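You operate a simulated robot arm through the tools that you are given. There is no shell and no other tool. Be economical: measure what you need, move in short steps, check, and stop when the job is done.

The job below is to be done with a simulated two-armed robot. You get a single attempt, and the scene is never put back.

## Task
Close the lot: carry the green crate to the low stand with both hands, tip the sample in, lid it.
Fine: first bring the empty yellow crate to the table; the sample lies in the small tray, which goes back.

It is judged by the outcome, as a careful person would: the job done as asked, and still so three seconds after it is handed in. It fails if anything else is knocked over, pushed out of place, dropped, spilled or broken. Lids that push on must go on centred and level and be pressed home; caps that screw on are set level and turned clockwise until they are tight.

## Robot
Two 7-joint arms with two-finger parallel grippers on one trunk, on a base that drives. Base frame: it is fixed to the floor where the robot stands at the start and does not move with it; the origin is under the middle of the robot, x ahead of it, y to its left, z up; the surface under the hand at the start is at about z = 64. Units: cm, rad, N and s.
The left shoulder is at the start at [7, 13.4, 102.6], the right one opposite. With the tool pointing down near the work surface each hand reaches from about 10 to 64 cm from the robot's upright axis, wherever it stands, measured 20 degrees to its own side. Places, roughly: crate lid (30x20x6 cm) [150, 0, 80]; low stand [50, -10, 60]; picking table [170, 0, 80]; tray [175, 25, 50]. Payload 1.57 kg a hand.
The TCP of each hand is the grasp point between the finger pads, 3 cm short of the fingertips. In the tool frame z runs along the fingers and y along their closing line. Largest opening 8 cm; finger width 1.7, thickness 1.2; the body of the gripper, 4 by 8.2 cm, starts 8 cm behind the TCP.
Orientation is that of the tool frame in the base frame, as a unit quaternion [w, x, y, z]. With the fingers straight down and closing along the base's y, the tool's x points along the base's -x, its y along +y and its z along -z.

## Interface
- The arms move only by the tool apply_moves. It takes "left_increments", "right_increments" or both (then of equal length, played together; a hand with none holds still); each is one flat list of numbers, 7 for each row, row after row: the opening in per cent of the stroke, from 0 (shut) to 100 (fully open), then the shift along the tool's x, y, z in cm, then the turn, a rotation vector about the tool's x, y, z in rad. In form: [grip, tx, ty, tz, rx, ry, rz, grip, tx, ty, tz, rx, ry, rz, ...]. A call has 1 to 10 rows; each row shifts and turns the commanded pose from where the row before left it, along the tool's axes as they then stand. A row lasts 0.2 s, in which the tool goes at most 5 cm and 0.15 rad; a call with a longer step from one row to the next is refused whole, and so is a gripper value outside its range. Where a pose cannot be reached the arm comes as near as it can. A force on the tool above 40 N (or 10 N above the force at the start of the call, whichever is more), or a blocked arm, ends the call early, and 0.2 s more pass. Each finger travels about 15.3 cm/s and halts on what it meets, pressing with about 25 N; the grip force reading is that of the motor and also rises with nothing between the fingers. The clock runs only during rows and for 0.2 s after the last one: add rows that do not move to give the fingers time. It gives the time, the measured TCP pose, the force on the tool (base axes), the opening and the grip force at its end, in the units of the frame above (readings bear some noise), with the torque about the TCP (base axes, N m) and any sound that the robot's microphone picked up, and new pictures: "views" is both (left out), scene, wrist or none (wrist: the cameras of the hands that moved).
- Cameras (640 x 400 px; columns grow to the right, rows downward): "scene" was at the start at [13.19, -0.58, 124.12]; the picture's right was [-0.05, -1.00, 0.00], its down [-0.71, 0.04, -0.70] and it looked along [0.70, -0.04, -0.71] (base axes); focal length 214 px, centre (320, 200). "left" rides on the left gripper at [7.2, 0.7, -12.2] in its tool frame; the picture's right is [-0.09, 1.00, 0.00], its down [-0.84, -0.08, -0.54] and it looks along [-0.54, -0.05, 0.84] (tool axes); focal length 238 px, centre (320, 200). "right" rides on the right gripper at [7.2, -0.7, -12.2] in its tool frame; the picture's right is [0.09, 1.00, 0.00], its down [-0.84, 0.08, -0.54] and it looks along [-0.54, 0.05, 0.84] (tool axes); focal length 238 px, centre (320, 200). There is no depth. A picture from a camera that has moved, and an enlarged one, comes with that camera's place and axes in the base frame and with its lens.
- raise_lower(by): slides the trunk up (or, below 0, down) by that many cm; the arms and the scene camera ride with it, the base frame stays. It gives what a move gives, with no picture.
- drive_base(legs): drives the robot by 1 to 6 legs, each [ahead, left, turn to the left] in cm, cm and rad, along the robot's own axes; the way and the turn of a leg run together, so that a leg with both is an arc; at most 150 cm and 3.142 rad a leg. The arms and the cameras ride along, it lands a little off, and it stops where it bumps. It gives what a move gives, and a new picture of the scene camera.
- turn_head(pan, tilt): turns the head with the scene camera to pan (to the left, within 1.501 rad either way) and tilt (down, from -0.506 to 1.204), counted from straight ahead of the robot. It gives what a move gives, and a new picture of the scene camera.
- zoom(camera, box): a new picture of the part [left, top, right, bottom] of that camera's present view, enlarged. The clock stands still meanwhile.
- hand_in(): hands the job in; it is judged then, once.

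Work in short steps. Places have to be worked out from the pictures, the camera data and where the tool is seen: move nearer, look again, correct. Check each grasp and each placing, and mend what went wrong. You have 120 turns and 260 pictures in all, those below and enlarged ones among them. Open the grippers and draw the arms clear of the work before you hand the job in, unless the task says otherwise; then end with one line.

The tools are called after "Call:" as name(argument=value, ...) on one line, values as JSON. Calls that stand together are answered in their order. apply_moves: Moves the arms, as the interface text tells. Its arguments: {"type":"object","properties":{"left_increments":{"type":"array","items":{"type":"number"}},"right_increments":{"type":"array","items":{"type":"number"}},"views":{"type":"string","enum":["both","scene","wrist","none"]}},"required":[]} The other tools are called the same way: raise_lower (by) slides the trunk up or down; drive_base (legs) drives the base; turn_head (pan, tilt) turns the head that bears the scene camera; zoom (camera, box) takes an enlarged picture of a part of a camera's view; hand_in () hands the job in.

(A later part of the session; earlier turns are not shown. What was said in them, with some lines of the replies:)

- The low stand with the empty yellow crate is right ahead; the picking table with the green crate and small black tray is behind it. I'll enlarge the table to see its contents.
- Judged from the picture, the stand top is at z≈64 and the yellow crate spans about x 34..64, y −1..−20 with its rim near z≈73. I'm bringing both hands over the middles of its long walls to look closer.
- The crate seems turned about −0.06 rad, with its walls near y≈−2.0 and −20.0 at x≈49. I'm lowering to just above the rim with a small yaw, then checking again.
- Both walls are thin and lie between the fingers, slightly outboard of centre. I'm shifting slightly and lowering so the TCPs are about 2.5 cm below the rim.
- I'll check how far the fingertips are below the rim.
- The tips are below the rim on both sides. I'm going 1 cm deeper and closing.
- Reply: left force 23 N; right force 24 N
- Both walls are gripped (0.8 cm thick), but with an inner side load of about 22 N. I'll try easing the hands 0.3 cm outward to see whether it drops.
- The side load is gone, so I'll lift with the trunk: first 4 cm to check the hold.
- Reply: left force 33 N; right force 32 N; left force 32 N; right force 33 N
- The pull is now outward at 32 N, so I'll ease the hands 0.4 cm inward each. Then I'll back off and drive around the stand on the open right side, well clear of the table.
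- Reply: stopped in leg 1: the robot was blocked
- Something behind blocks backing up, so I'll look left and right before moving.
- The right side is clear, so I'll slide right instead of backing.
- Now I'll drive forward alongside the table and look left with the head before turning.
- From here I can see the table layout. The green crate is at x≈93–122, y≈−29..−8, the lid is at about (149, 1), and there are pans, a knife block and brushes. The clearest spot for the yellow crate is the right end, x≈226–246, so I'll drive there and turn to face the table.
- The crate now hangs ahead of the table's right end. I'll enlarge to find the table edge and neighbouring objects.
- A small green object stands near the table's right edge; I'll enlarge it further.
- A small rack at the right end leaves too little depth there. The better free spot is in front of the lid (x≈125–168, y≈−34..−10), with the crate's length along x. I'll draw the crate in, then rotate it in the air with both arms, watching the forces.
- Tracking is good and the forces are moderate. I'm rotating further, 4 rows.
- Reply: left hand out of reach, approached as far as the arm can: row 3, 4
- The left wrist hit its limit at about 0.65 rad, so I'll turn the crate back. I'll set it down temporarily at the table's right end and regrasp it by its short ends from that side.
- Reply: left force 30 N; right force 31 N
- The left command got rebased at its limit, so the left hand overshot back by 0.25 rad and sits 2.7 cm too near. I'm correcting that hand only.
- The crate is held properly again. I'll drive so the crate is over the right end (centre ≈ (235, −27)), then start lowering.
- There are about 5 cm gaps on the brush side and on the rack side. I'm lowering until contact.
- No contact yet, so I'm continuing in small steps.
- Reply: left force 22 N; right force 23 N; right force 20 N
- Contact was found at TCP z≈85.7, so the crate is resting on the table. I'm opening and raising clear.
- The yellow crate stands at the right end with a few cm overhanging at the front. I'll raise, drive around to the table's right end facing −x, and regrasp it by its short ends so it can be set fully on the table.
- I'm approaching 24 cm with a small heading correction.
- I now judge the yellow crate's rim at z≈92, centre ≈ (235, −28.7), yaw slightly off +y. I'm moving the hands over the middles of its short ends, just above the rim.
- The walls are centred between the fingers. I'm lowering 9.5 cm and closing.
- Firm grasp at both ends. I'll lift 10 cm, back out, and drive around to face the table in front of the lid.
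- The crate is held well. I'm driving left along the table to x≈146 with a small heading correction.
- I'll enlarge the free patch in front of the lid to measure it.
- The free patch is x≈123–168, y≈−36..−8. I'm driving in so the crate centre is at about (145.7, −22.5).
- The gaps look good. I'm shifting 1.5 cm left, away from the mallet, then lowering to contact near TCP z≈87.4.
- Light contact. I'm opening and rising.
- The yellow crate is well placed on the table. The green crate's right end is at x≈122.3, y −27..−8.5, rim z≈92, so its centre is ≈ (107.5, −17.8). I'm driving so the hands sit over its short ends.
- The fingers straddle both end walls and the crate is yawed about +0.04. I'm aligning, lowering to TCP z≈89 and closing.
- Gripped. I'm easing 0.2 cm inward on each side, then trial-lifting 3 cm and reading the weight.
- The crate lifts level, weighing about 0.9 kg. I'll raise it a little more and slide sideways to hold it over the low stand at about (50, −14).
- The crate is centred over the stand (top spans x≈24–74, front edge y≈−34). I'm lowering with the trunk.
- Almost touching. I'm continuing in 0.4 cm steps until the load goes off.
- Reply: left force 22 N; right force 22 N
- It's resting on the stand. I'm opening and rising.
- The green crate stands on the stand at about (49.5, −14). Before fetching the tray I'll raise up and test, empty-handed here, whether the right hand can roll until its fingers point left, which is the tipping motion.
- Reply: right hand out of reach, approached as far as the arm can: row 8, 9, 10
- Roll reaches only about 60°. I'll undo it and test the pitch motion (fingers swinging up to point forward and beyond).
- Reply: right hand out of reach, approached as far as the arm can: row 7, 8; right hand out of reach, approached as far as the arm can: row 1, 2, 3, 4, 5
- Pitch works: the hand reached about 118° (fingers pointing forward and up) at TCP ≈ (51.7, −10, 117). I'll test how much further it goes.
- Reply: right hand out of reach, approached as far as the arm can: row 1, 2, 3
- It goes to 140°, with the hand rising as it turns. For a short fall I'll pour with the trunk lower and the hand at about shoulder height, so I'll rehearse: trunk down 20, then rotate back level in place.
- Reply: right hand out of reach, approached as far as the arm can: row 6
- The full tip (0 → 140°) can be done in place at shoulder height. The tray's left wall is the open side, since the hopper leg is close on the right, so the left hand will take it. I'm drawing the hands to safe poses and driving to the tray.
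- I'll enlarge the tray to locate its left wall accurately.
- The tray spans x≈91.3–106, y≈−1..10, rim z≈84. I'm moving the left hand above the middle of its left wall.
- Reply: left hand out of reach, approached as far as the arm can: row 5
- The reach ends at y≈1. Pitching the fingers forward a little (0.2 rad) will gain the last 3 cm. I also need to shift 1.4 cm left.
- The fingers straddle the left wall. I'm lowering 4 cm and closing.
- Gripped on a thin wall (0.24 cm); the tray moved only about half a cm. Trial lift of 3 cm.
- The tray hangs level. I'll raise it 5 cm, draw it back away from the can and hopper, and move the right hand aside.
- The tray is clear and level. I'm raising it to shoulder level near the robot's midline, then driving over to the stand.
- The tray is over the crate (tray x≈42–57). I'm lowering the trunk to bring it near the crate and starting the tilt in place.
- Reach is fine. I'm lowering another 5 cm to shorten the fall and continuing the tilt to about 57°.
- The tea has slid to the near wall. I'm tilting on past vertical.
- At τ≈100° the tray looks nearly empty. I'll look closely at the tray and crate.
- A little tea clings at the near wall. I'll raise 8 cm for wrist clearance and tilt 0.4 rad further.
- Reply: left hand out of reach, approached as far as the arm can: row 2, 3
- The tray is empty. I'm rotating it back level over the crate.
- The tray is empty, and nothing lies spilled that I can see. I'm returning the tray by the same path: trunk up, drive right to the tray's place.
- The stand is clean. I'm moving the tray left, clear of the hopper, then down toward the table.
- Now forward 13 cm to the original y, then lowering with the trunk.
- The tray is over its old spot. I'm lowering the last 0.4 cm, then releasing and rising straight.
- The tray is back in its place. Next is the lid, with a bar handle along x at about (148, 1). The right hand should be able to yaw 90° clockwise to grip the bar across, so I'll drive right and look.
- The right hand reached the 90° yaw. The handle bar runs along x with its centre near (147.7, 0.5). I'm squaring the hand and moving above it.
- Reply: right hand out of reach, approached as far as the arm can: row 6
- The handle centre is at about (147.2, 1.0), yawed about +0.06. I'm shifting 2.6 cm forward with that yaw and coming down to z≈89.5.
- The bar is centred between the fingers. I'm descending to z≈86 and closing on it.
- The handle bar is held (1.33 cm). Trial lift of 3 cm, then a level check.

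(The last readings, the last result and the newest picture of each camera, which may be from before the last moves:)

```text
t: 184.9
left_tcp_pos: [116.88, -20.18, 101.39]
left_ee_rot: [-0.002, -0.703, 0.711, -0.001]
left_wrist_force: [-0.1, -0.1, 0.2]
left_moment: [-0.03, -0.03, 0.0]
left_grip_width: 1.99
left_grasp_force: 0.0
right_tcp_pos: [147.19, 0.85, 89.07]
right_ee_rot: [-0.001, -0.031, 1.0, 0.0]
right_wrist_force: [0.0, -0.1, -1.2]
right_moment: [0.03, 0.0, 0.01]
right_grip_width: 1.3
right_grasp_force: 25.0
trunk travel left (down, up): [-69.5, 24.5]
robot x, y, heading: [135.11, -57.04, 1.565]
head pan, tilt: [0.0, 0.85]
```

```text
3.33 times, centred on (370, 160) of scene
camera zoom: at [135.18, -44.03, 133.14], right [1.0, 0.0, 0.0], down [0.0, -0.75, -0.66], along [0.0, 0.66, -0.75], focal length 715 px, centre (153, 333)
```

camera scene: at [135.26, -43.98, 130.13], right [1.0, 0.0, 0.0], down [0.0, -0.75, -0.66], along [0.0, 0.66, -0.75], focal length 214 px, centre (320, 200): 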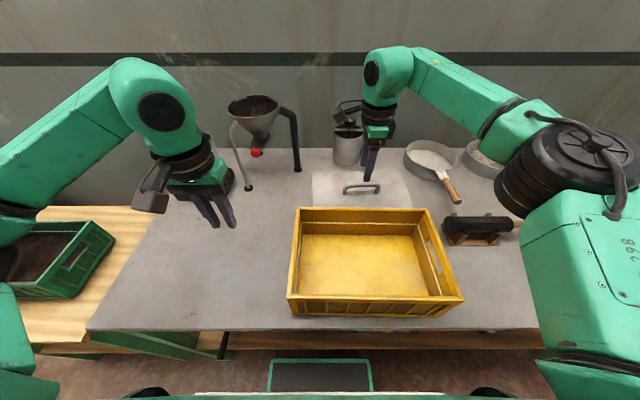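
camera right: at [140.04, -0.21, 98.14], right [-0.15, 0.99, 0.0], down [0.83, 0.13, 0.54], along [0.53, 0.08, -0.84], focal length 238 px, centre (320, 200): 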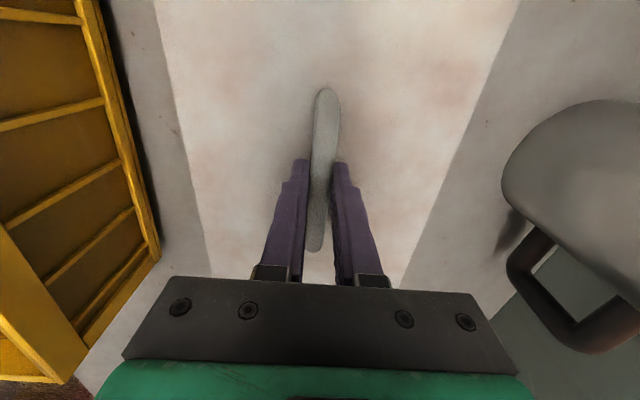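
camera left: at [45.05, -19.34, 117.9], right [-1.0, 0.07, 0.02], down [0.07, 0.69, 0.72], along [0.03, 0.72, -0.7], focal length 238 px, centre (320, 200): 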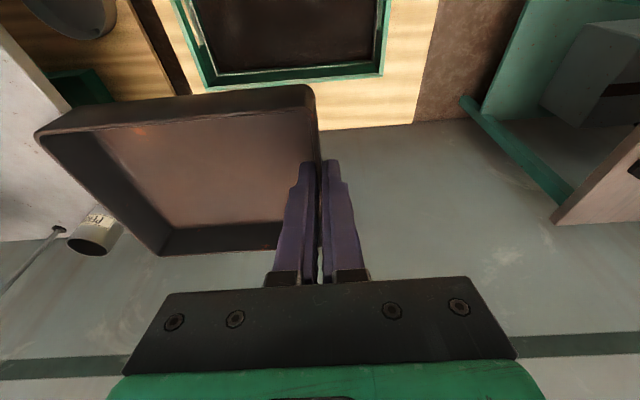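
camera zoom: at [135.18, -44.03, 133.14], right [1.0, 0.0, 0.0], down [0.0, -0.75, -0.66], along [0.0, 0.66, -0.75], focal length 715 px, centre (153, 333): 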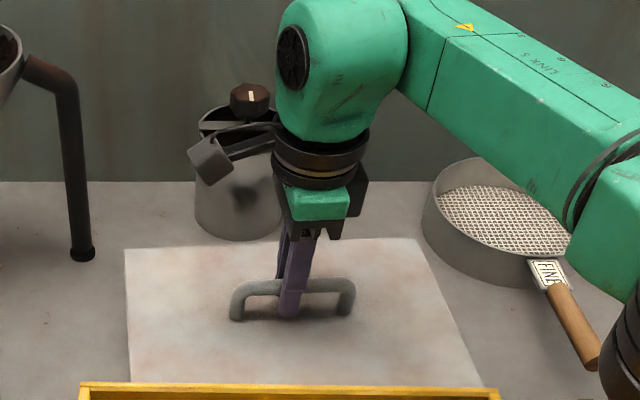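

The lid is light (about 0.12 kg) and hangs level. I'm raising it over the yellow crate's rim and drawing it back over the front of the table.

Call:
raise_lower(by=15)

Call:
apply_moves(right_increments=[0, 0, -1, 0, 0, 0, 0, 0, 0, -2, 0, 0, 0, 0, 0, 0, -2.7, 0, 0, 0, 0, 0, 0, -2.7, 0, 0, 0, 0, 0, 0, -2.7, 0, 0, 0, 0, 0, 0, -2.7, 0, 0, 0, 0, 0, 0, -2.7, 0, 0, 0, 0, 0, 0, -2, 0, 0, 0, 0, 0, 0, -1, 0, 0, 0, 0, 0, 0, 0, 0, 0, 0, 0], views="scene")

```text
t: 186.6
left_tcp_pos: [116.8, -20.25, 116.4]
left_ee_rot: [-0.002, -0.703, 0.711, 0.001]
left_wrist_force: [-0.3, 0.2, 0.7]
left_moment: [0.03, 0.02, -0.02]
left_grip_width: 2.01
left_grasp_force: 0.0
right_tcp_pos: [147.17, 0.88, 103.89]
right_ee_rot: [-0.001, -0.031, 1.0, 0.0]
right_wrist_force: [-0.1, 0.4, -1.3]
right_moment: [0.01, 0.04, -0.02]
right_grip_width: 1.32
right_grasp_force: 24.9
trunk travel left (down, up): [-84.5, 9.5]
robot x, y, heading: [135.18, -56.59, 1.571]
head pan, tilt: [0.0, 0.85]
```

```text
t: 188.8
left_tcp_pos: [116.78, -20.25, 116.39]
left_ee_rot: [-0.002, -0.704, 0.711, 0.0]
left_wrist_force: [-0.3, 0.2, 0.0]
left_moment: [0.03, -0.01, 0.01]
left_grip_width: 2.01
left_grasp_force: 0.0
right_tcp_pos: [148.47, -18.87, 103.97]
right_ee_rot: [0.0, -0.03, 1.0, 0.0]
right_wrist_force: [-0.4, -1.2, -1.1]
right_moment: [0.01, -0.03, 0.03]
right_grip_width: 1.28
right_grasp_force: 25.1
trunk travel left (down, up): [-84.5, 9.5]
robot x, y, heading: [134.89, -57.08, 1.565]
head pan, tilt: [0.0, 0.85]
camera scene: at [135.18, -44.06, 148.14], right [1.0, 0.0, 0.0], down [0.0, -0.75, -0.66], along [0.0, 0.66, -0.75], focal length 214 px, centre (320, 200)
```

scene: 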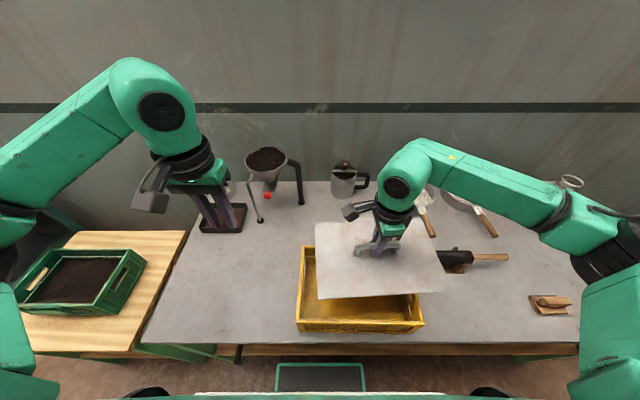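

The lid is clear. I'm bringing it nearer the midline and driving left to the stand.

Call:
apply_moves(right_increments=[0, 1, 0, 0, 0, 0, 0, 0, 2, 0, 0, 0, 0, 0, 0, 2, 0, 0, 0, 0, 0, 0, 2, 0, 0, 0, 0, 0, 0, 1, 0, 0, 0, 0, 0, 0, 0, 0, 0, 0, 0, 0], views="none")

Call:
drive_base(legs=[[-3.5, 45, 0], [0, 46, 0]])

```text
t: 190.2
left_tcp_pos: [116.88, -20.33, 116.3]
left_ee_rot: [-0.001, -0.703, 0.711, 0.001]
left_wrist_force: [0.9, 0.5, -0.5]
left_moment: [-0.01, 0.0, 0.0]
left_grip_width: 2.0
left_grasp_force: 0.0
right_tcp_pos: [140.6, -18.97, 104.18]
right_ee_rot: [-0.002, -0.031, 1.0, 0.0]
right_wrist_force: [-0.4, 0.3, -1.6]
right_moment: [0.0, 0.05, 0.01]
right_grip_width: 1.31
right_grasp_force: 25.2
trunk travel left (down, up): [-84.5, 9.5]
robot x, y, heading: [135.08, -56.58, 1.573]
head pan, tilt: [0.0, 0.85]
```

```text
t: 195.3
left_tcp_pos: [26.2, -22.9, 116.25]
left_ee_rot: [-0.002, -0.704, 0.71, 0.0]
left_wrist_force: [0.2, -1.0, 0.3]
left_moment: [0.0, 0.03, -0.02]
left_grip_width: 1.96
left_grasp_force: 0.1
right_tcp_pos: [49.92, -21.73, 104.02]
right_ee_rot: [-0.002, -0.031, 1.0, -0.001]
right_wrist_force: [-0.1, 0.6, -0.9]
right_moment: [0.0, 0.01, 0.0]
right_grip_width: 1.29
right_grasp_force: 25.0
trunk travel left (down, up): [-84.5, 9.5]
robot x, y, heading: [44.49, -59.58, 1.57]
head pan, tilt: [0.0, 0.85]
camera scene: at [44.54, -46.82, 148.14], right [1.0, 0.0, 0.0], down [0.0, -0.75, -0.66], along [0.0, 0.66, -0.75], focal length 214 px, centre (320, 200)
```

scene: 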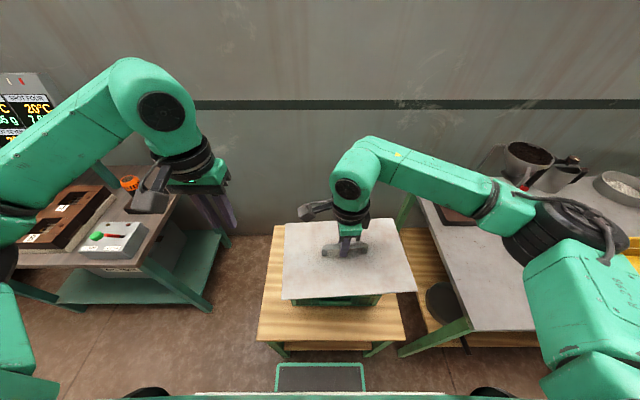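

I'll measure the lid's edges relative to the hand, and the crate's edges below.

Call:
zoom(camera="scene", box=[250, 190, 430, 340])

Call:
zoom(camera="right", box=[0, 0, 640, 400])

```text
2.67 times, centred on (340, 265) of scene
camera zoom: at [44.54, -46.82, 148.14], right [1.0, 0.0, 0.0], down [0.0, -0.75, -0.66], along [0.0, 0.66, -0.75], focal length 572 px, centre (267, 27)
```

zoom: 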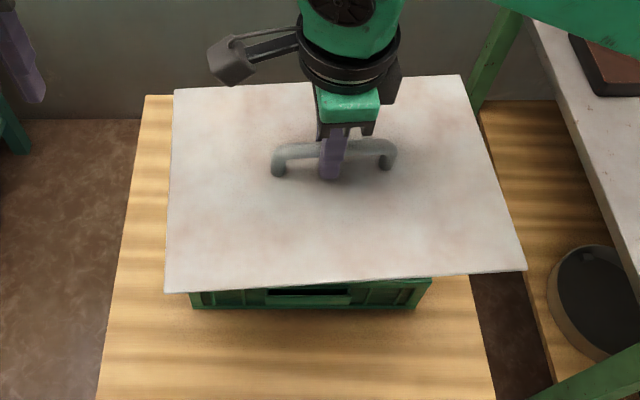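

```text
1.00 times, centred on (320, 200) of right (not enlarged: the box is as wide or as high as the picture)
camera zoom: at [42.79, -22.77, 116.19], right [-0.15, 0.99, 0.0], down [0.83, 0.13, 0.54], along [0.53, 0.08, -0.84], focal length 238 px, centre (320, 200)
```

zoom: 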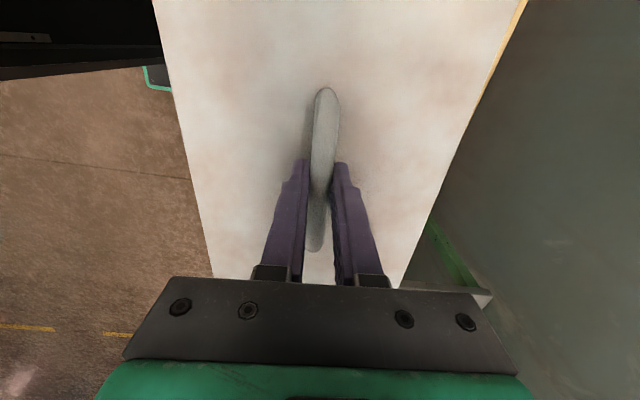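

The lid is a 1 cm plate with centre ≈ TCP + (0.65, 0.3), yaw +0.06. The crate centre is ≈ (49.45, −14.6), yaw ≈ +0.01. I'm aligning and lowering to about 6 cm above the rim.

Call:
apply_moves(right_increments=[0, 0.14, 1.39, 0, 0, 0, 0, 0, 0.14, 1.39, 0, 0, 0, 0, 0, 0.14, 1.39, 0, 0, 0, 0, 0, 0.14, 1.39, 0, 0, 0, 0, 0, 0.13, 1.37, 0, 0, 0, 0.05, 0, 0, 0, 0, 0, 0, 0], views="none")

Call:
raise_lower(by=-16)

Call:
zoom(camera="scene", box=[240, 150, 440, 300])

```text
t: 196.7
left_tcp_pos: [26.06, -22.99, 116.31]
left_ee_rot: [-0.002, -0.703, 0.711, 0.001]
left_wrist_force: [-0.1, 0.3, 0.5]
left_moment: [-0.01, 0.0, 0.01]
left_grip_width: 2.03
left_grasp_force: 0.1
right_tcp_pos: [48.56, -14.69, 103.9]
right_ee_rot: [-0.001, -0.006, 1.0, 0.0]
right_wrist_force: [-0.3, -1.3, -0.8]
right_moment: [0.0, 0.04, 0.01]
right_grip_width: 1.32
right_grasp_force: 25.4
trunk travel left (down, up): [-84.5, 9.5]
robot x, y, heading: [44.29, -59.4, 1.566]
head pan, tilt: [0.0, 0.85]
```

```text
t: 198.5
left_tcp_pos: [26.01, -22.99, 100.41]
left_ee_rot: [-0.002, -0.704, 0.711, 0.001]
left_wrist_force: [0.2, 0.4, 0.6]
left_moment: [-0.02, -0.01, 0.0]
left_grip_width: 2.01
left_grasp_force: 0.0
right_tcp_pos: [48.6, -14.68, 87.88]
right_ee_rot: [-0.001, -0.005, 1.0, 0.0]
right_wrist_force: [-0.4, -0.5, -1.2]
right_moment: [0.0, 0.01, -0.01]
right_grip_width: 1.27
right_grasp_force: 24.8
trunk travel left (down, up): [-68.5, 25.5]
robot x, y, heading: [43.98, -59.5, 1.571]
head pan, tilt: [0.0, 0.85]
```

```text
2.67 times, centred on (340, 225) of scene
camera zoom: at [44.37, -46.84, 132.14], right [1.0, 0.0, 0.0], down [0.0, -0.75, -0.66], along [0.0, 0.66, -0.75], focal length 572 px, centre (267, 133)
```

zoom: 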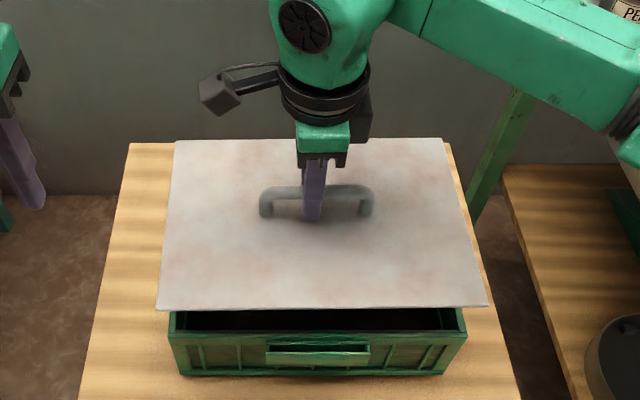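

The lid and crate line up well in x. I'll enlarge the near corners to check the last millimetres.

Call:
zoom(camera="scene", box=[290, 250, 350, 300])

Call:
zoom(camera="scene", box=[380, 250, 440, 300])

```text
8.00 times, centred on (320, 275) of scene
camera zoom: at [44.37, -46.84, 132.14], right [1.0, 0.0, 0.0], down [0.0, -0.75, -0.66], along [0.0, 0.66, -0.75], focal length 1716 px, centre (320, -400)
```

zoom: 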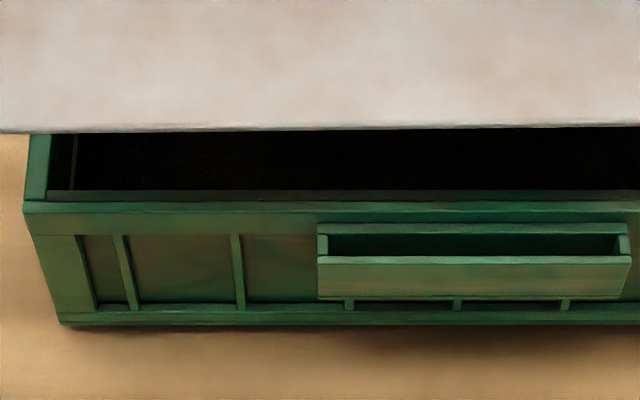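

```text
8.00 times, centred on (410, 275) of scene
camera zoom: at [44.37, -46.84, 132.14], right [1.0, 0.0, 0.0], down [0.0, -0.75, -0.66], along [0.0, 0.66, -0.75], focal length 1716 px, centre (-400, -400)
```

zoom: 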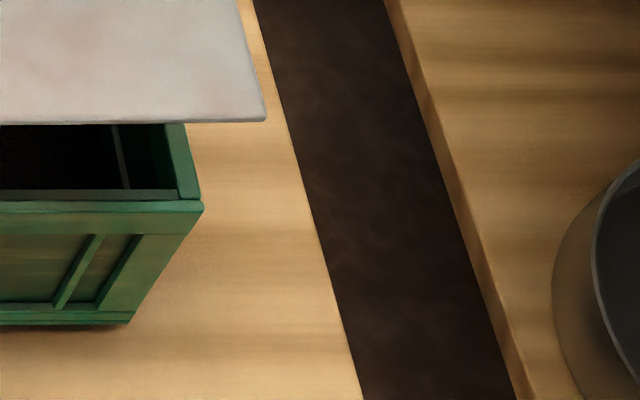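

Aligned to within about 2 mm. I'm trimming 0.15 cm and 0.012 rad, then lowering close to the rim.

Call:
apply_moves(right_increments=[0, -0.15, 0, 0, 0, 0, 0.012, 0, 0, 0, 0, 0, 0, 0], views="none")

Call:
raise_lower(by=-5)

Call:
zoom(camera="scene", box=[240, 150, 440, 300])

```text
t: 199.1
left_tcp_pos: [26.02, -22.9, 100.34]
left_ee_rot: [-0.002, -0.704, 0.711, 0.0]
left_wrist_force: [-0.4, -0.4, 0.3]
left_moment: [0.01, 0.02, -0.01]
left_grip_width: 1.99
left_grasp_force: 0.0
right_tcp_pos: [48.84, -14.72, 87.93]
right_ee_rot: [-0.001, 0.0, 1.0, -0.001]
right_wrist_force: [-0.8, 0.1, -1.1]
right_moment: [0.0, -0.01, 0.0]
right_grip_width: 1.3
right_grasp_force: 25.0
trunk travel left (down, up): [-68.5, 25.5]
robot x, y, heading: [44.13, -59.65, 1.565]
head pan, tilt: [0.0, 0.85]
```

```text
t: 200.1
left_tcp_pos: [25.98, -23.01, 95.36]
left_ee_rot: [-0.001, -0.704, 0.711, 0.001]
left_wrist_force: [0.2, 0.3, -0.5]
left_moment: [0.0, 0.02, 0.02]
left_grip_width: 2.0
left_grasp_force: 0.1
right_tcp_pos: [48.81, -14.68, 82.82]
right_ee_rot: [-0.001, 0.0, 1.0, 0.001]
right_wrist_force: [0.3, 0.0, -1.8]
right_moment: [-0.02, 0.03, -0.01]
right_grip_width: 1.3
right_grasp_force: 25.0
trunk travel left (down, up): [-63.5, 30.5]
robot x, y, heading: [44.07, -59.63, 1.571]
head pan, tilt: [0.0, 0.85]
```

```text
2.67 times, centred on (340, 225) of scene
camera zoom: at [44.37, -46.85, 127.14], right [1.0, 0.0, 0.0], down [0.0, -0.75, -0.66], along [0.0, 0.66, -0.75], focal length 572 px, centre (267, 133)
```

zoom: 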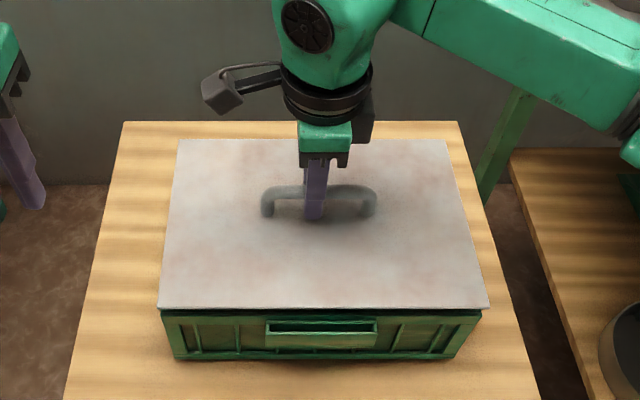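

Centred within about 1 mm. I'm lowering to contact.

Call:
raise_lower(by=-0.6)

Call:
raise_lower(by=-0.4)

Call:
zoom(camera="scene", box=[270, 250, 430, 300])

```text
t: 200.6
left_tcp_pos: [26.07, -22.92, 94.72]
left_ee_rot: [-0.002, -0.703, 0.711, 0.001]
left_wrist_force: [-0.7, 0.2, -0.3]
left_moment: [0.02, -0.02, -0.01]
left_grip_width: 2.02
left_grasp_force: 0.1
right_tcp_pos: [48.88, -14.64, 82.16]
right_ee_rot: [-0.001, 0.001, 1.0, 0.0]
right_wrist_force: [0.0, 0.8, -1.1]
right_moment: [0.02, 0.05, -0.02]
right_grip_width: 1.32
right_grasp_force: 25.2
trunk travel left (down, up): [-62.9, 31.1]
robot x, y, heading: [44.2, -59.47, 1.575]
head pan, tilt: [0.0, 0.85]
```

```text
t: 201.1
left_tcp_pos: [26.03, -22.98, 94.28]
left_ee_rot: [-0.001, -0.703, 0.711, 0.001]
left_wrist_force: [-0.4, 0.2, -0.6]
left_moment: [0.0, 0.02, -0.02]
left_grip_width: 1.96
left_grasp_force: 0.0
right_tcp_pos: [48.81, -14.71, 81.83]
right_ee_rot: [0.0, 0.001, 1.0, 0.0]
right_wrist_force: [-0.1, 0.1, -1.5]
right_moment: [0.02, 0.0, -0.03]
right_grip_width: 1.3
right_grasp_force: 25.4
trunk travel left (down, up): [-62.5, 31.5]
robot x, y, heading: [44.36, -59.2, 1.567]
head pan, tilt: [0.0, 0.85]
```

```text
4.00 times, centred on (350, 275) of scene
camera zoom: at [44.37, -46.82, 126.14], right [1.0, 0.0, 0.0], down [0.0, -0.75, -0.66], along [0.0, 0.66, -0.75], focal length 858 px, centre (200, -100)
```

zoom: 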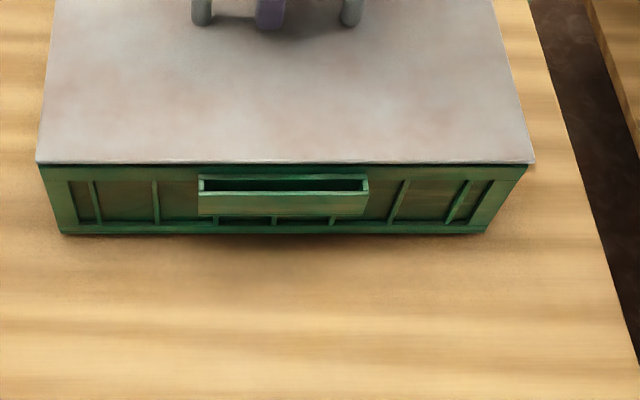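

Now about a millimetre or two above the rim. I'm continuing down until force shows.

Call:
raise_lower(by=-0.3)

Call:
raise_lower(by=-0.3)

Call:
raise_lower(by=-0.3)

Call:
zoom(camera="scene", box=[270, 250, 430, 300])

```text
t: 201.7
left_tcp_pos: [26.0, -22.98, 94.03]
left_ee_rot: [-0.002, -0.703, 0.711, 0.0]
left_wrist_force: [-0.2, -0.3, -0.4]
left_moment: [-0.02, 0.05, 0.03]
left_grip_width: 1.98
left_grasp_force: 0.1
right_tcp_pos: [48.77, -14.69, 81.59]
right_ee_rot: [-0.001, 0.001, 1.0, 0.0]
right_wrist_force: [0.0, 0.2, -0.7]
right_moment: [0.01, 0.0, -0.01]
right_grip_width: 1.3
right_grasp_force: 24.7
trunk travel left (down, up): [-62.2, 31.8]
robot x, y, heading: [44.29, -59.43, 1.567]
head pan, tilt: [0.0, 0.85]
```

```text
t: 202.2
left_tcp_pos: [25.96, -23.02, 93.78]
left_ee_rot: [-0.002, -0.704, 0.711, 0.001]
left_wrist_force: [0.1, 0.1, 0.2]
left_moment: [0.0, -0.04, 0.01]
left_grip_width: 2.01
left_grasp_force: 0.0
right_tcp_pos: [48.86, -14.75, 81.23]
right_ee_rot: [-0.001, 0.0, 1.0, 0.0]
right_wrist_force: [0.1, -0.2, -1.9]
right_moment: [0.01, 0.0, -0.04]
right_grip_width: 1.29
right_grasp_force: 24.8
trunk travel left (down, up): [-61.9, 32.1]
robot x, y, heading: [44.45, -59.79, 1.57]
head pan, tilt: [0.0, 0.85]
```

```text
t: 202.7
left_tcp_pos: [26.13, -22.98, 93.46]
left_ee_rot: [-0.002, -0.703, 0.711, 0.001]
left_wrist_force: [0.2, 0.1, 0.5]
left_moment: [0.02, 0.0, -0.02]
left_grip_width: 1.99
left_grasp_force: 0.1
right_tcp_pos: [48.98, -14.6, 81.01]
right_ee_rot: [-0.001, 0.001, 1.0, 0.002]
right_wrist_force: [0.6, 1.1, 5.9]
right_moment: [0.0, -0.37, 0.0]
right_grip_width: 1.3
right_grasp_force: 24.9
trunk travel left (down, up): [-61.6, 32.4]
robot x, y, heading: [44.67, -59.49, 1.569]
head pan, tilt: [0.0, 0.85]
```

```text
4.00 times, centred on (350, 275) of scene
camera zoom: at [44.37, -46.88, 125.25], right [1.0, 0.0, 0.0], down [0.0, -0.75, -0.66], along [0.0, 0.66, -0.75], focal length 858 px, centre (200, -100)
```

zoom: 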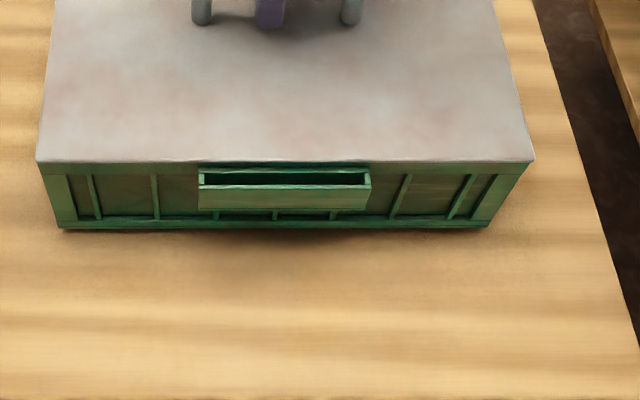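

Contact at TCP z=81.0 with the lid flush all round. I'm pressing down centrally via the handle.

Call:
apply_moves(right_increments=[0, 0, 0, 0.3, 0, 0, 0, 0, 0, 0, 0.3, 0, 0, 0, 0, 0, 0, 0.3, 0, 0, 0, 0, 0, 0, 0, 0, 0, 0], views="none")

Call:
zoom(camera="scene", box=[270, 250, 430, 300])

```text
t: 203.7
left_tcp_pos: [26.01, -23.0, 93.58]
left_ee_rot: [-0.002, -0.703, 0.711, -0.001]
left_wrist_force: [0.3, 0.0, -0.4]
left_moment: [0.0, -0.01, 0.03]
left_grip_width: 2.0
left_grasp_force: 0.0
right_tcp_pos: [48.8, -14.68, 80.13]
right_ee_rot: [-0.002, 0.0, 1.0, 0.001]
right_wrist_force: [-1.0, 7.7, 20.5]
right_moment: [0.04, 0.09, 0.03]
right_grip_width: 1.31
right_grasp_force: 25.1
trunk travel left (down, up): [-61.6, 32.4]
robot x, y, heading: [44.04, -59.57, 1.567]
head pan, tilt: [0.0, 0.85]
```

```text
4.00 times, centred on (350, 275) of scene
camera zoom: at [44.31, -46.95, 125.26], right [1.0, 0.0, 0.0], down [0.0, -0.75, -0.66], along [0.0, 0.66, -0.75], focal length 858 px, centre (200, -100)
```

zoom: 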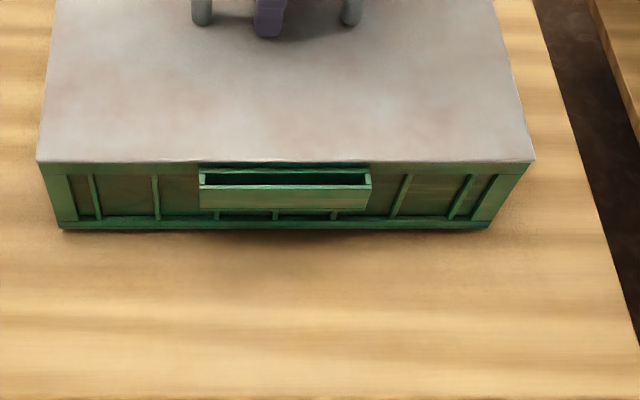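

The fingers slid down the bar, so I'll release, rise, and press directly on the plate with closed fingertips at both ends at once.

Call:
apply_moves(right_increments=[60, 0, 0, -0.5, 0, 0, 0, 60, 0, 0, 0, 0, 0, 0, 60, 0, 0, -3, 0, 0, 0, 60, 0, 0, -4, 0, 0, 0, 30, 0, 0, -3, 0, 0, 0, 0, -3.3, 0, 0, 0, 0, 0, 0, -3.3, 0, 0, 0, 0, 0, 0, -3.3, 0, 0, 0, 0, 0, 0, -2.3, 0, 0, 0, 0, 0], left_increments=[0, -2.1, -2.75, 0, 0, 0, 0, 0, -2.1, -2.75, 0, 0, 0, 0, 0, -2.1, -2.75, 0, 0, 0, 0, 0, -2.1, -2.75, 0, 0, 0, 0, 0, 0, 0, 0, 0, 0, 0, 0, 0, 0, 0, 0, 0, 0, 0, 0, 0, 0, 0, 0, 0, 0, 0, 0, 0, 0, 0, 0, 0, 0, 0, 0, 0, 0, 0], views="scene")

Call:
zoom(camera="scene", box=[240, 150, 440, 300])

```text
t: 204.8
left_tcp_pos: [37.06, -14.63, 94.11]
left_ee_rot: [0.005, -0.704, 0.71, -0.001]
left_wrist_force: [-2.1, -0.1, 2.3]
left_moment: [0.0, -0.25, 0.04]
left_grip_width: 0.0
left_grasp_force: 21.4
right_tcp_pos: [49.5, -14.96, 87.48]
right_ee_rot: [0.01, 0.008, 1.0, -0.005]
right_wrist_force: [1.8, -0.3, -2.6]
right_moment: [-0.04, 0.17, 0.0]
right_grip_width: 2.39
right_grasp_force: 0.0
trunk travel left (down, up): [-61.6, 32.4]
robot x, y, heading: [44.27, -59.57, 1.571]
head pan, tilt: [0.0, 0.85]
stopped in row 5 (left hand): the force on the tool passed its limit at 56 N (the readings are from after the stop); the commanded pose is now the measured one
camera scene: at [44.36, -46.86, 125.24], right [1.0, 0.0, 0.0], down [0.0, -0.75, -0.66], along [0.0, 0.66, -0.75], focal length 214 px, centre (320, 200)
```

scene: 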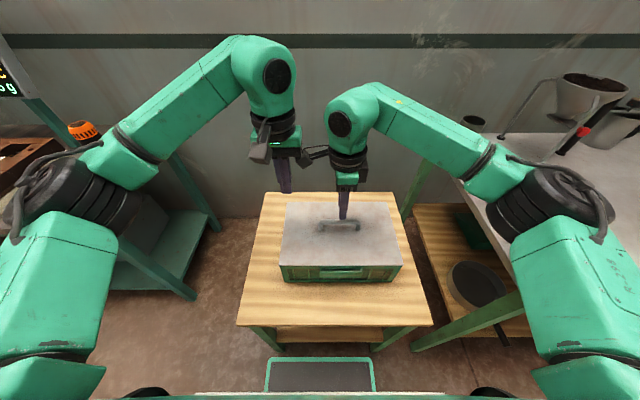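

```text
2.67 times, centred on (340, 225) of scene
camera zoom: at [44.36, -46.86, 125.24], right [1.0, 0.0, 0.0], down [0.0, -0.75, -0.66], along [0.0, 0.66, -0.75], focal length 572 px, centre (267, 133)
```

zoom: 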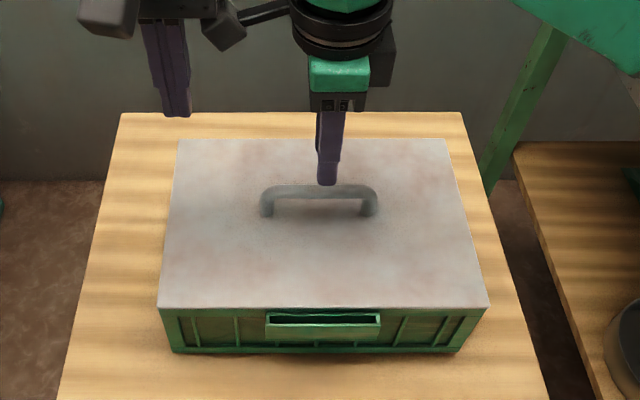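

The two wrists touched each other, with no effect on the crate; the lid sits well. I'm moving the right hand away to the right end while the left holds.

Call:
apply_moves(right_increments=[0, -1, 0, -0.5, 0, 0, 0, 0, -3, 0, 0, 0, 0, 0, 0, -3, 0.1, 0, 0, 0, 0, 0, -3, 0.1, 0, 0, 0, 0, 0, -2.3, 0.1, 0, 0, 0, 0, 0, 0, 0, 0, 0, 0, 0], views="scene")

```text
t: 206.2
left_tcp_pos: [37.21, -14.56, 94.02]
left_ee_rot: [0.004, -0.704, 0.71, -0.001]
left_wrist_force: [-0.1, -0.2, -0.5]
left_moment: [0.0, -0.01, -0.02]
left_grip_width: 0.0
left_grasp_force: 21.0
right_tcp_pos: [61.79, -14.64, 88.51]
right_ee_rot: [0.011, 0.009, 1.0, -0.007]
right_wrist_force: [-0.3, 0.1, 0.0]
right_moment: [-0.01, 0.0, 0.04]
right_grip_width: 0.0
right_grasp_force: 21.3
trunk travel left (down, up): [-61.6, 32.4]
robot x, y, heading: [44.16, -59.73, 1.569]
head pan, tilt: [0.0, 0.85]
camera scene: at [44.33, -46.83, 125.24], right [1.0, 0.0, 0.0], down [0.0, -0.75, -0.66], along [0.0, 0.66, -0.75], focal length 214 px, centre (320, 200)
```

scene: 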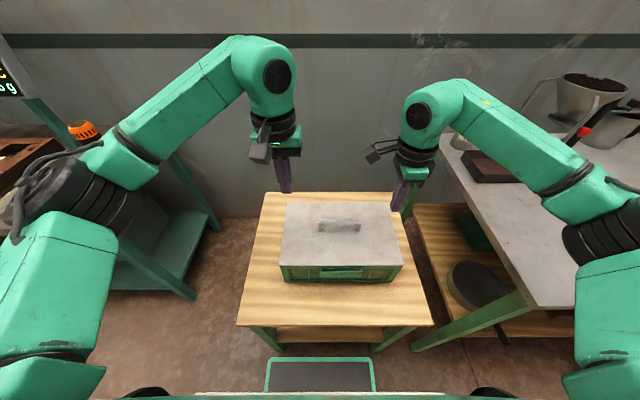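

Both hands are symmetric about the lid centre. I'm lowering both to just above the plate, then pressing.

Call:
apply_moves(left_increments=[0, 0, 0, 3.5, 0, 0, 0, 0, 0, 0, 3.5, 0, 0, 0, 0, 0, 0, 3.5, 0, 0, 0, 0, 0, 0, 2.5, 0, 0, 0, 0, 0, 0, 0, 0, 0, 0], right_increments=[0, 0, 0, 2, 0, 0, 0, 0, 0, 0, 2, 0, 0, 0, 0, 0, 0, 2, 0, 0, 0, 0, 0, 0, 1.5, 0, 0, 0, 0, 0, 0, 0, 0, 0, 0], views="none")

Call:
apply_moves(left_increments=[0, 0, 0, 0.7, 0, 0, 0, 0, 0, 0, 0.6, 0, 0, 0, 0, 0, 0, 0.4, 0, 0, 0, 0, 0, 0, 0.4, 0, 0, 0, 0, 0, 0, 0.3, 0, 0, 0, 0, 0, 0, 0.3, 0, 0, 0, 0, 0, 0, 0, 0, 0, 0], right_increments=[0, 0, 0, 0.7, 0, 0, 0, 0, 0, 0, 0.6, 0, 0, 0, 0, 0, 0, 0.4, 0, 0, 0, 0, 0, 0, 0.4, 0, 0, 0, 0, 0, 0, 0.3, 0, 0, 0, 0, 0, 0, 0.3, 0, 0, 0, 0, 0, 0, 0, 0, 0, 0], views="scene")

```text
t: 207.4
left_tcp_pos: [37.41, -14.49, 80.96]
left_ee_rot: [0.005, -0.704, 0.71, 0.0]
left_wrist_force: [-0.4, -0.9, -0.6]
left_moment: [-0.01, -0.01, -0.02]
left_grip_width: 0.0
left_grasp_force: 21.3
right_tcp_pos: [61.9, -14.93, 80.83]
right_ee_rot: [0.01, 0.009, 1.0, -0.006]
right_wrist_force: [0.6, -0.8, -0.3]
right_moment: [0.03, -0.01, 0.0]
right_grip_width: 0.0
right_grasp_force: 21.2
trunk travel left (down, up): [-61.6, 32.4]
robot x, y, heading: [44.16, -59.66, 1.567]
head pan, tilt: [0.0, 0.85]
```

```text
t: 208.5
left_tcp_pos: [37.15, -14.6, 79.58]
left_ee_rot: [0.012, -0.704, 0.71, 0.003]
left_wrist_force: [-5.4, -3.3, 17.0]
left_moment: [-0.2, 0.22, -0.03]
left_grip_width: 0.0
left_grasp_force: 21.5
right_tcp_pos: [62.16, -15.04, 79.43]
right_ee_rot: [0.008, 0.01, 1.0, 0.005]
right_wrist_force: [2.1, -2.5, 18.6]
right_moment: [-0.09, 0.02, 0.08]
right_grip_width: 0.0
right_grasp_force: 20.8
trunk travel left (down, up): [-61.6, 32.4]
robot x, y, heading: [44.42, -59.49, 1.572]
head pan, tilt: [0.0, 0.85]
stopped in row 5 (right hand): the force on the tool passed its limit at 45 N (the readings are from after the stop); the commanded pose is now the measured one
camera scene: at [44.26, -47.5, 125.32], right [1.0, 0.0, 0.0], down [0.0, -0.75, -0.66], along [0.0, 0.66, -0.75], focal length 214 px, centre (320, 200)
```

scene: 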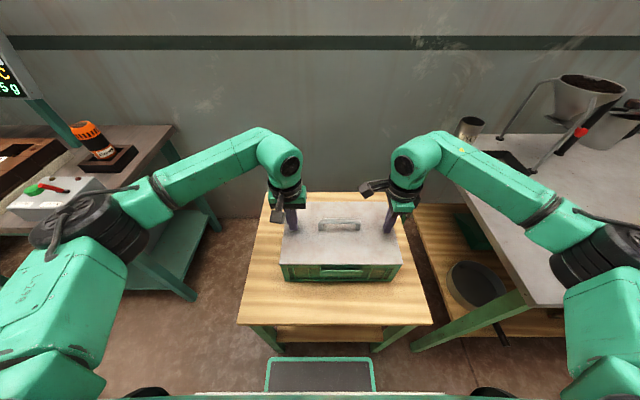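

Pressed with about 40 N on each side, and the two ends read level (79.6 / 79.4). I'm lifting off and inspecting the seam.

Call:
apply_moves(left_increments=[0, 0, 0, -1.5, 0, 0, 0, 0, 0, 0, -3, 0, 0, 0, 0, 0, 0, -4, 0, 0, 0, 0, 0, 0, -4, 0, 0, 0], right_increments=[0, 0, 0, -1.5, 0, 0, 0, 0, 0, 0, -3, 0, 0, 0, 0, 0, 0, -4, 0, 0, 0, 0, 0, 0, -4, 0, 0, 0], views="none")

Call:
zoom(camera="scene", box=[260, 190, 420, 300])

Call:
zoom(camera="scene", box=[270, 250, 330, 290])

Call:
zoom(camera="scene", box=[360, 250, 420, 290])

```text
t: 209.5
left_tcp_pos: [37.26, -14.34, 91.61]
left_ee_rot: [0.009, -0.705, 0.709, 0.002]
left_wrist_force: [0.2, 0.4, -0.4]
left_moment: [-0.01, 0.01, -0.01]
left_grip_width: 0.0
left_grasp_force: 21.5
right_tcp_pos: [62.07, -14.8, 91.64]
right_ee_rot: [0.008, 0.01, 1.0, 0.002]
right_wrist_force: [0.4, -0.1, 0.5]
right_moment: [0.02, 0.0, 0.0]
right_grip_width: 0.01
right_grasp_force: 21.1
trunk travel left (down, up): [-61.6, 32.4]
robot x, y, heading: [44.24, -59.52, 1.57]
head pan, tilt: [0.0, 0.85]
```

```text
3.64 times, centred on (340, 245) of scene
camera zoom: at [44.35, -46.92, 125.24], right [1.0, 0.0, 0.0], down [0.0, -0.75, -0.66], along [0.0, 0.66, -0.75], focal length 780 px, centre (247, 36)
```

zoom: 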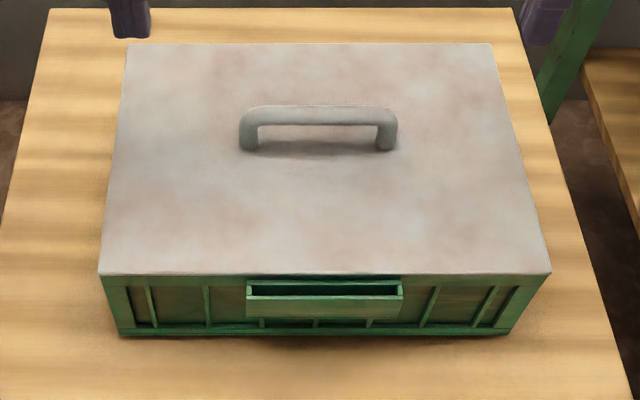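

```text
10.00 times, centred on (300, 270) of scene
camera zoom: at [44.35, -46.92, 125.24], right [1.0, 0.0, 0.0], down [0.0, -0.75, -0.66], along [0.0, 0.66, -0.75], focal length 2145 px, centre (520, -500)
```

zoom: 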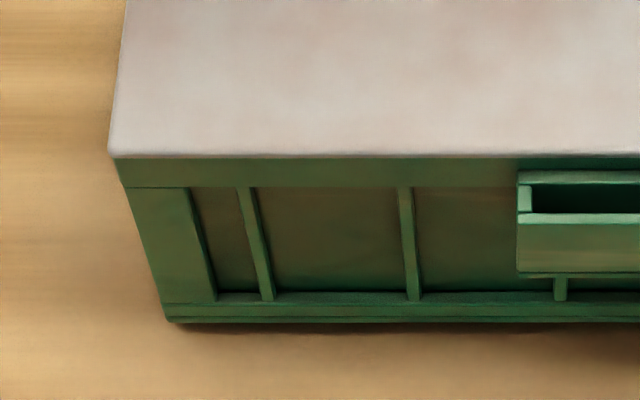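

```text
10.00 times, centred on (390, 270) of scene
camera zoom: at [44.35, -46.92, 125.24], right [1.0, 0.0, 0.0], down [0.0, -0.75, -0.66], along [0.0, 0.66, -0.75], focal length 2145 px, centre (-380, -500)
```

zoom: 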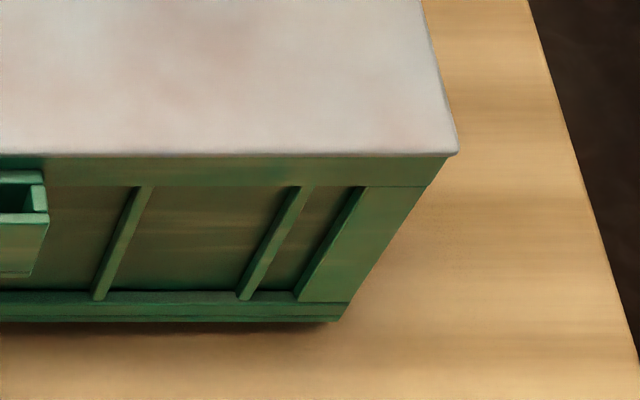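

The lid is flush and evenly centred at both near corners. For completeness I'll press near the far edge, then near the near edge.

Call:
apply_moves(left_increments=[0, -3.5, 0, 3, 0, 0, 0, 0, -3, 0, 3.5, 0, 0, 0, 0, 0, 0, 4, 0, 0, 0, 0, 0, 0, 0.8, 0, 0, 0, 0, 0, 0, 0.4, 0, 0, 0, 0, 0, 0, 0.4, 0, 0, 0, 0, 0, 0, 0.3, 0, 0, 0, 0, 0, 0, 0, 0, 0, 0], right_increments=[0, 0, 3.5, 3, 0, 0, 0, 0, 0, 3, 3.5, 0, 0, 0, 0, 0, 0, 4, 0, 0, 0, 0, 0, 0, 0.8, 0, 0, 0, 0, 0, 0, 0.4, 0, 0, 0, 0, 0, 0, 0.4, 0, 0, 0, 0, 0, 0, 0.3, 0, 0, 0, 0, 0, 0, 0, 0, 0, 0], views="none")

Call:
apply_moves(left_increments=[0, 0, 0, -3, 0, 0, 0, 0, 3.5, 0, 0, 0, 0, 0, 0, 4, 0, 0, 0, 0, 0, 0, 4.5, 0, 0, 0, 0, 0, 0, 0, 0, 2, 0, 0, 0, 0, 0, 0, 0.8, 0, 0, 0, 0, 0, 0, 0.4, 0, 0, 0, 0, 0, 0, 0.4, 0, 0, 0, 0, 0, 0, 0.3, 0, 0, 0], right_increments=[0, 0, 0, -3, 0, 0, 0, 0, 0, -3.5, 0, 0, 0, 0, 0, 0, -4, 0, 0, 0, 0, 0, 0, -4.5, 0, 0, 0, 0, 0, 0, 0, 2, 0, 0, 0, 0, 0, 0, 0.8, 0, 0, 0, 0, 0, 0, 0.4, 0, 0, 0, 0, 0, 0, 0.4, 0, 0, 0, 0, 0, 0, 0.3, 0, 0, 0], views="scene")

```text
t: 211.3
left_tcp_pos: [37.26, -7.69, 79.55]
left_ee_rot: [0.011, -0.705, 0.709, 0.003]
left_wrist_force: [-4.1, 5.4, 18.4]
left_moment: [-0.01, 0.16, -0.07]
left_grip_width: 0.0
left_grasp_force: 21.6
right_tcp_pos: [62.27, -8.4, 79.61]
right_ee_rot: [0.008, 0.01, 1.0, 0.004]
right_wrist_force: [4.3, 3.2, 11.2]
right_moment: [0.08, -0.02, -0.01]
right_grip_width: 0.01
right_grasp_force: 21.6
trunk travel left (down, up): [-61.6, 32.4]
robot x, y, heading: [44.21, -59.5, 1.567]
head pan, tilt: [0.0, 0.85]
```

```text
t: 213.0
left_tcp_pos: [36.92, -19.55, 79.54]
left_ee_rot: [0.016, -0.706, 0.708, 0.007]
left_wrist_force: [-6.3, -0.7, 18.4]
left_moment: [-0.16, 0.18, -0.14]
left_grip_width: 0.01
left_grasp_force: 21.0
right_tcp_pos: [62.07, -20.24, 79.44]
right_ee_rot: [0.006, 0.012, 1.0, 0.011]
right_wrist_force: [2.9, -2.3, 18.5]
right_moment: [-0.17, 0.05, 0.02]
right_grip_width: 0.01
right_grasp_force: 21.7
trunk travel left (down, up): [-61.6, 32.4]
robot x, y, heading: [44.18, -59.97, 1.576]
head pan, tilt: [0.0, 0.85]
stopped in row 8 (left hand): the force on the tool passed its limit at 45 N (the readings are from after the stop); the commanded pose is now the measured one
camera scene: at [44.26, -47.4, 125.32], right [1.0, 0.0, 0.0], down [0.0, -0.75, -0.66], along [0.0, 0.66, -0.75], focal length 214 px, centre (320, 200)
```

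scene: 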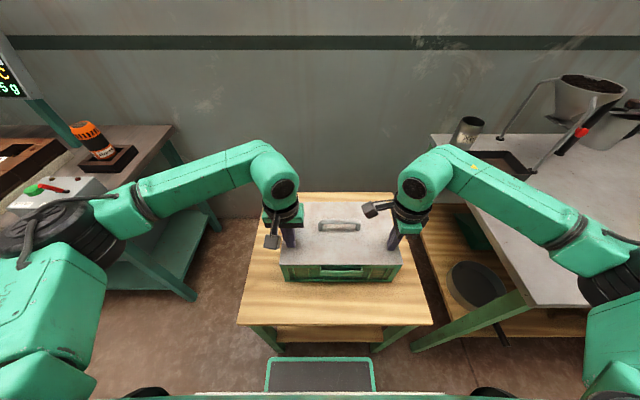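

All pressed points are level (79.4–79.6). I'm lifting off, opening the grippers and backing the robot away.

Call:
apply_moves(left_increments=[0, 0, 0, -1.5, 0, 0, 0, 0, 0, 0, -4, 0, 0, 0, 0, 0, 0, -4, 0, 0, 0, 60, 0, 0, -4, 0, 0, 0, 60, 0, 0, -3, 0, 0, 0, 60, 0, 0, 0, 0, 0, 0], right_increments=[0, 0, 0, -1.5, 0, 0, 0, 0, 0, 0, -4, 0, 0, 0, 0, 0, 0, -4, 0, 0, 0, 60, 0, 0, -4, 0, 0, 0, 60, 0, 0, -3, 0, 0, 0, 60, 0, 0, 0, 0, 0, 0], views="none")

Call:
drive_base(legs=[[-40, 0, 0]])

Call:
turn_head(pan=-0.5, tilt=0.6)

Call:
zoom(camera="scene", box=[100, 100, 420, 300])

```text
t: 214.4
left_tcp_pos: [36.8, -19.52, 95.58]
left_ee_rot: [0.013, -0.706, 0.708, 0.003]
left_wrist_force: [0.2, -0.5, 0.4]
left_moment: [-0.02, 0.0, 0.01]
left_grip_width: 4.81
left_grasp_force: 0.0
right_tcp_pos: [61.87, -19.76, 95.77]
right_ee_rot: [0.008, 0.012, 1.0, 0.007]
right_wrist_force: [-0.4, 0.5, -0.2]
right_moment: [0.0, 0.0, 0.03]
right_grip_width: 4.8
right_grasp_force: 0.1
trunk travel left (down, up): [-61.6, 32.4]
robot x, y, heading: [44.12, -59.52, 1.57]
head pan, tilt: [0.0, 0.85]
```

```text
t: 216.9
left_tcp_pos: [36.62, -59.29, 95.65]
left_ee_rot: [-0.012, 0.708, -0.706, -0.004]
left_wrist_force: [0.4, -0.2, 0.1]
left_moment: [0.02, 0.02, 0.03]
left_grip_width: 4.81
left_grasp_force: 0.0
right_tcp_pos: [61.8, -59.62, 95.91]
right_ee_rot: [0.007, 0.01, 1.0, 0.007]
right_wrist_force: [0.3, 0.3, 0.3]
right_moment: [0.02, -0.02, 0.04]
right_grip_width: 4.8
right_grasp_force: 0.1
trunk travel left (down, up): [-61.6, 32.4]
robot x, y, heading: [44.32, -99.47, 1.569]
head pan, tilt: [0.0, 0.85]
camera scene: at [44.33, -86.59, 125.24], right [1.0, 0.0, 0.0], down [0.0, -0.75, -0.66], along [0.0, 0.66, -0.75], focal length 214 px, centre (320, 200)
```

scene: 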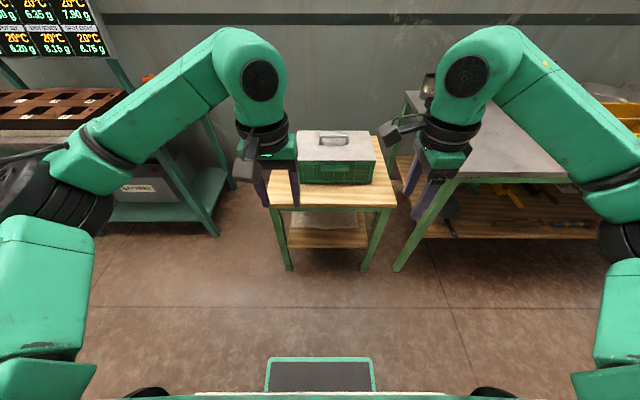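

```text
t: 217.8
left_tcp_pos: [36.64, -59.33, 95.59]
left_ee_rot: [-0.013, 0.707, -0.707, -0.003]
left_wrist_force: [-0.7, -0.8, -0.3]
left_moment: [-0.02, -0.01, 0.02]
left_grip_width: 4.81
left_grasp_force: 0.1
right_tcp_pos: [61.7, -59.55, 95.82]
right_ee_rot: [0.008, 0.008, 1.0, 0.007]
right_wrist_force: [0.0, -0.9, -0.1]
right_moment: [0.0, -0.01, 0.0]
right_grip_width: 4.79
right_grasp_force: 0.0
trunk travel left (down, up): [-61.6, 32.4]
robot x, y, heading: [44.16, -99.17, 1.577]
head pan, tilt: [-0.499, 0.6]
camera scene: at [48.55, -86.62, 127.32], right [0.88, -0.47, 0.0], down [-0.27, -0.5, -0.82], along [0.39, 0.73, -0.57], focal length 214 px, centre (320, 200)
```

scene: 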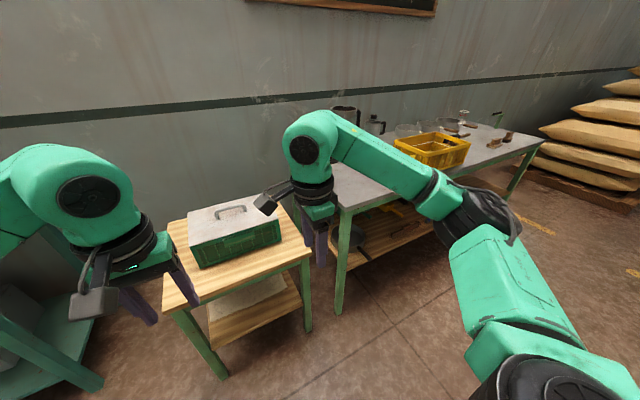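

```text
2.00 times, centred on (260, 200) of scene
camera zoom: at [48.55, -86.62, 127.32], right [0.88, -0.47, 0.0], down [-0.27, -0.5, -0.82], along [0.39, 0.73, -0.57], focal length 429 px, centre (440, 200)
```

zoom: 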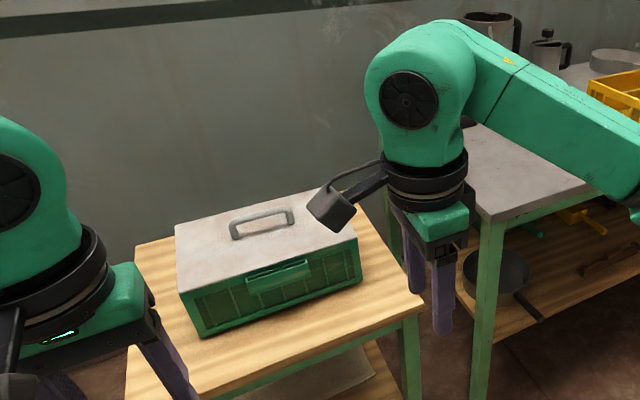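

Everything is in place: the green crate is on the stand with the lid flush, the yellow crate and tray are on the table, and the hands are open and clear. Handing in.

Call:
hand_in()

```text
The job is handed in.
```

The job is done and handed in: the yellow crate is on the table, the green crate is on the low stand with the sample tipped in and the lid pressed flush, and the tray is back in its place.
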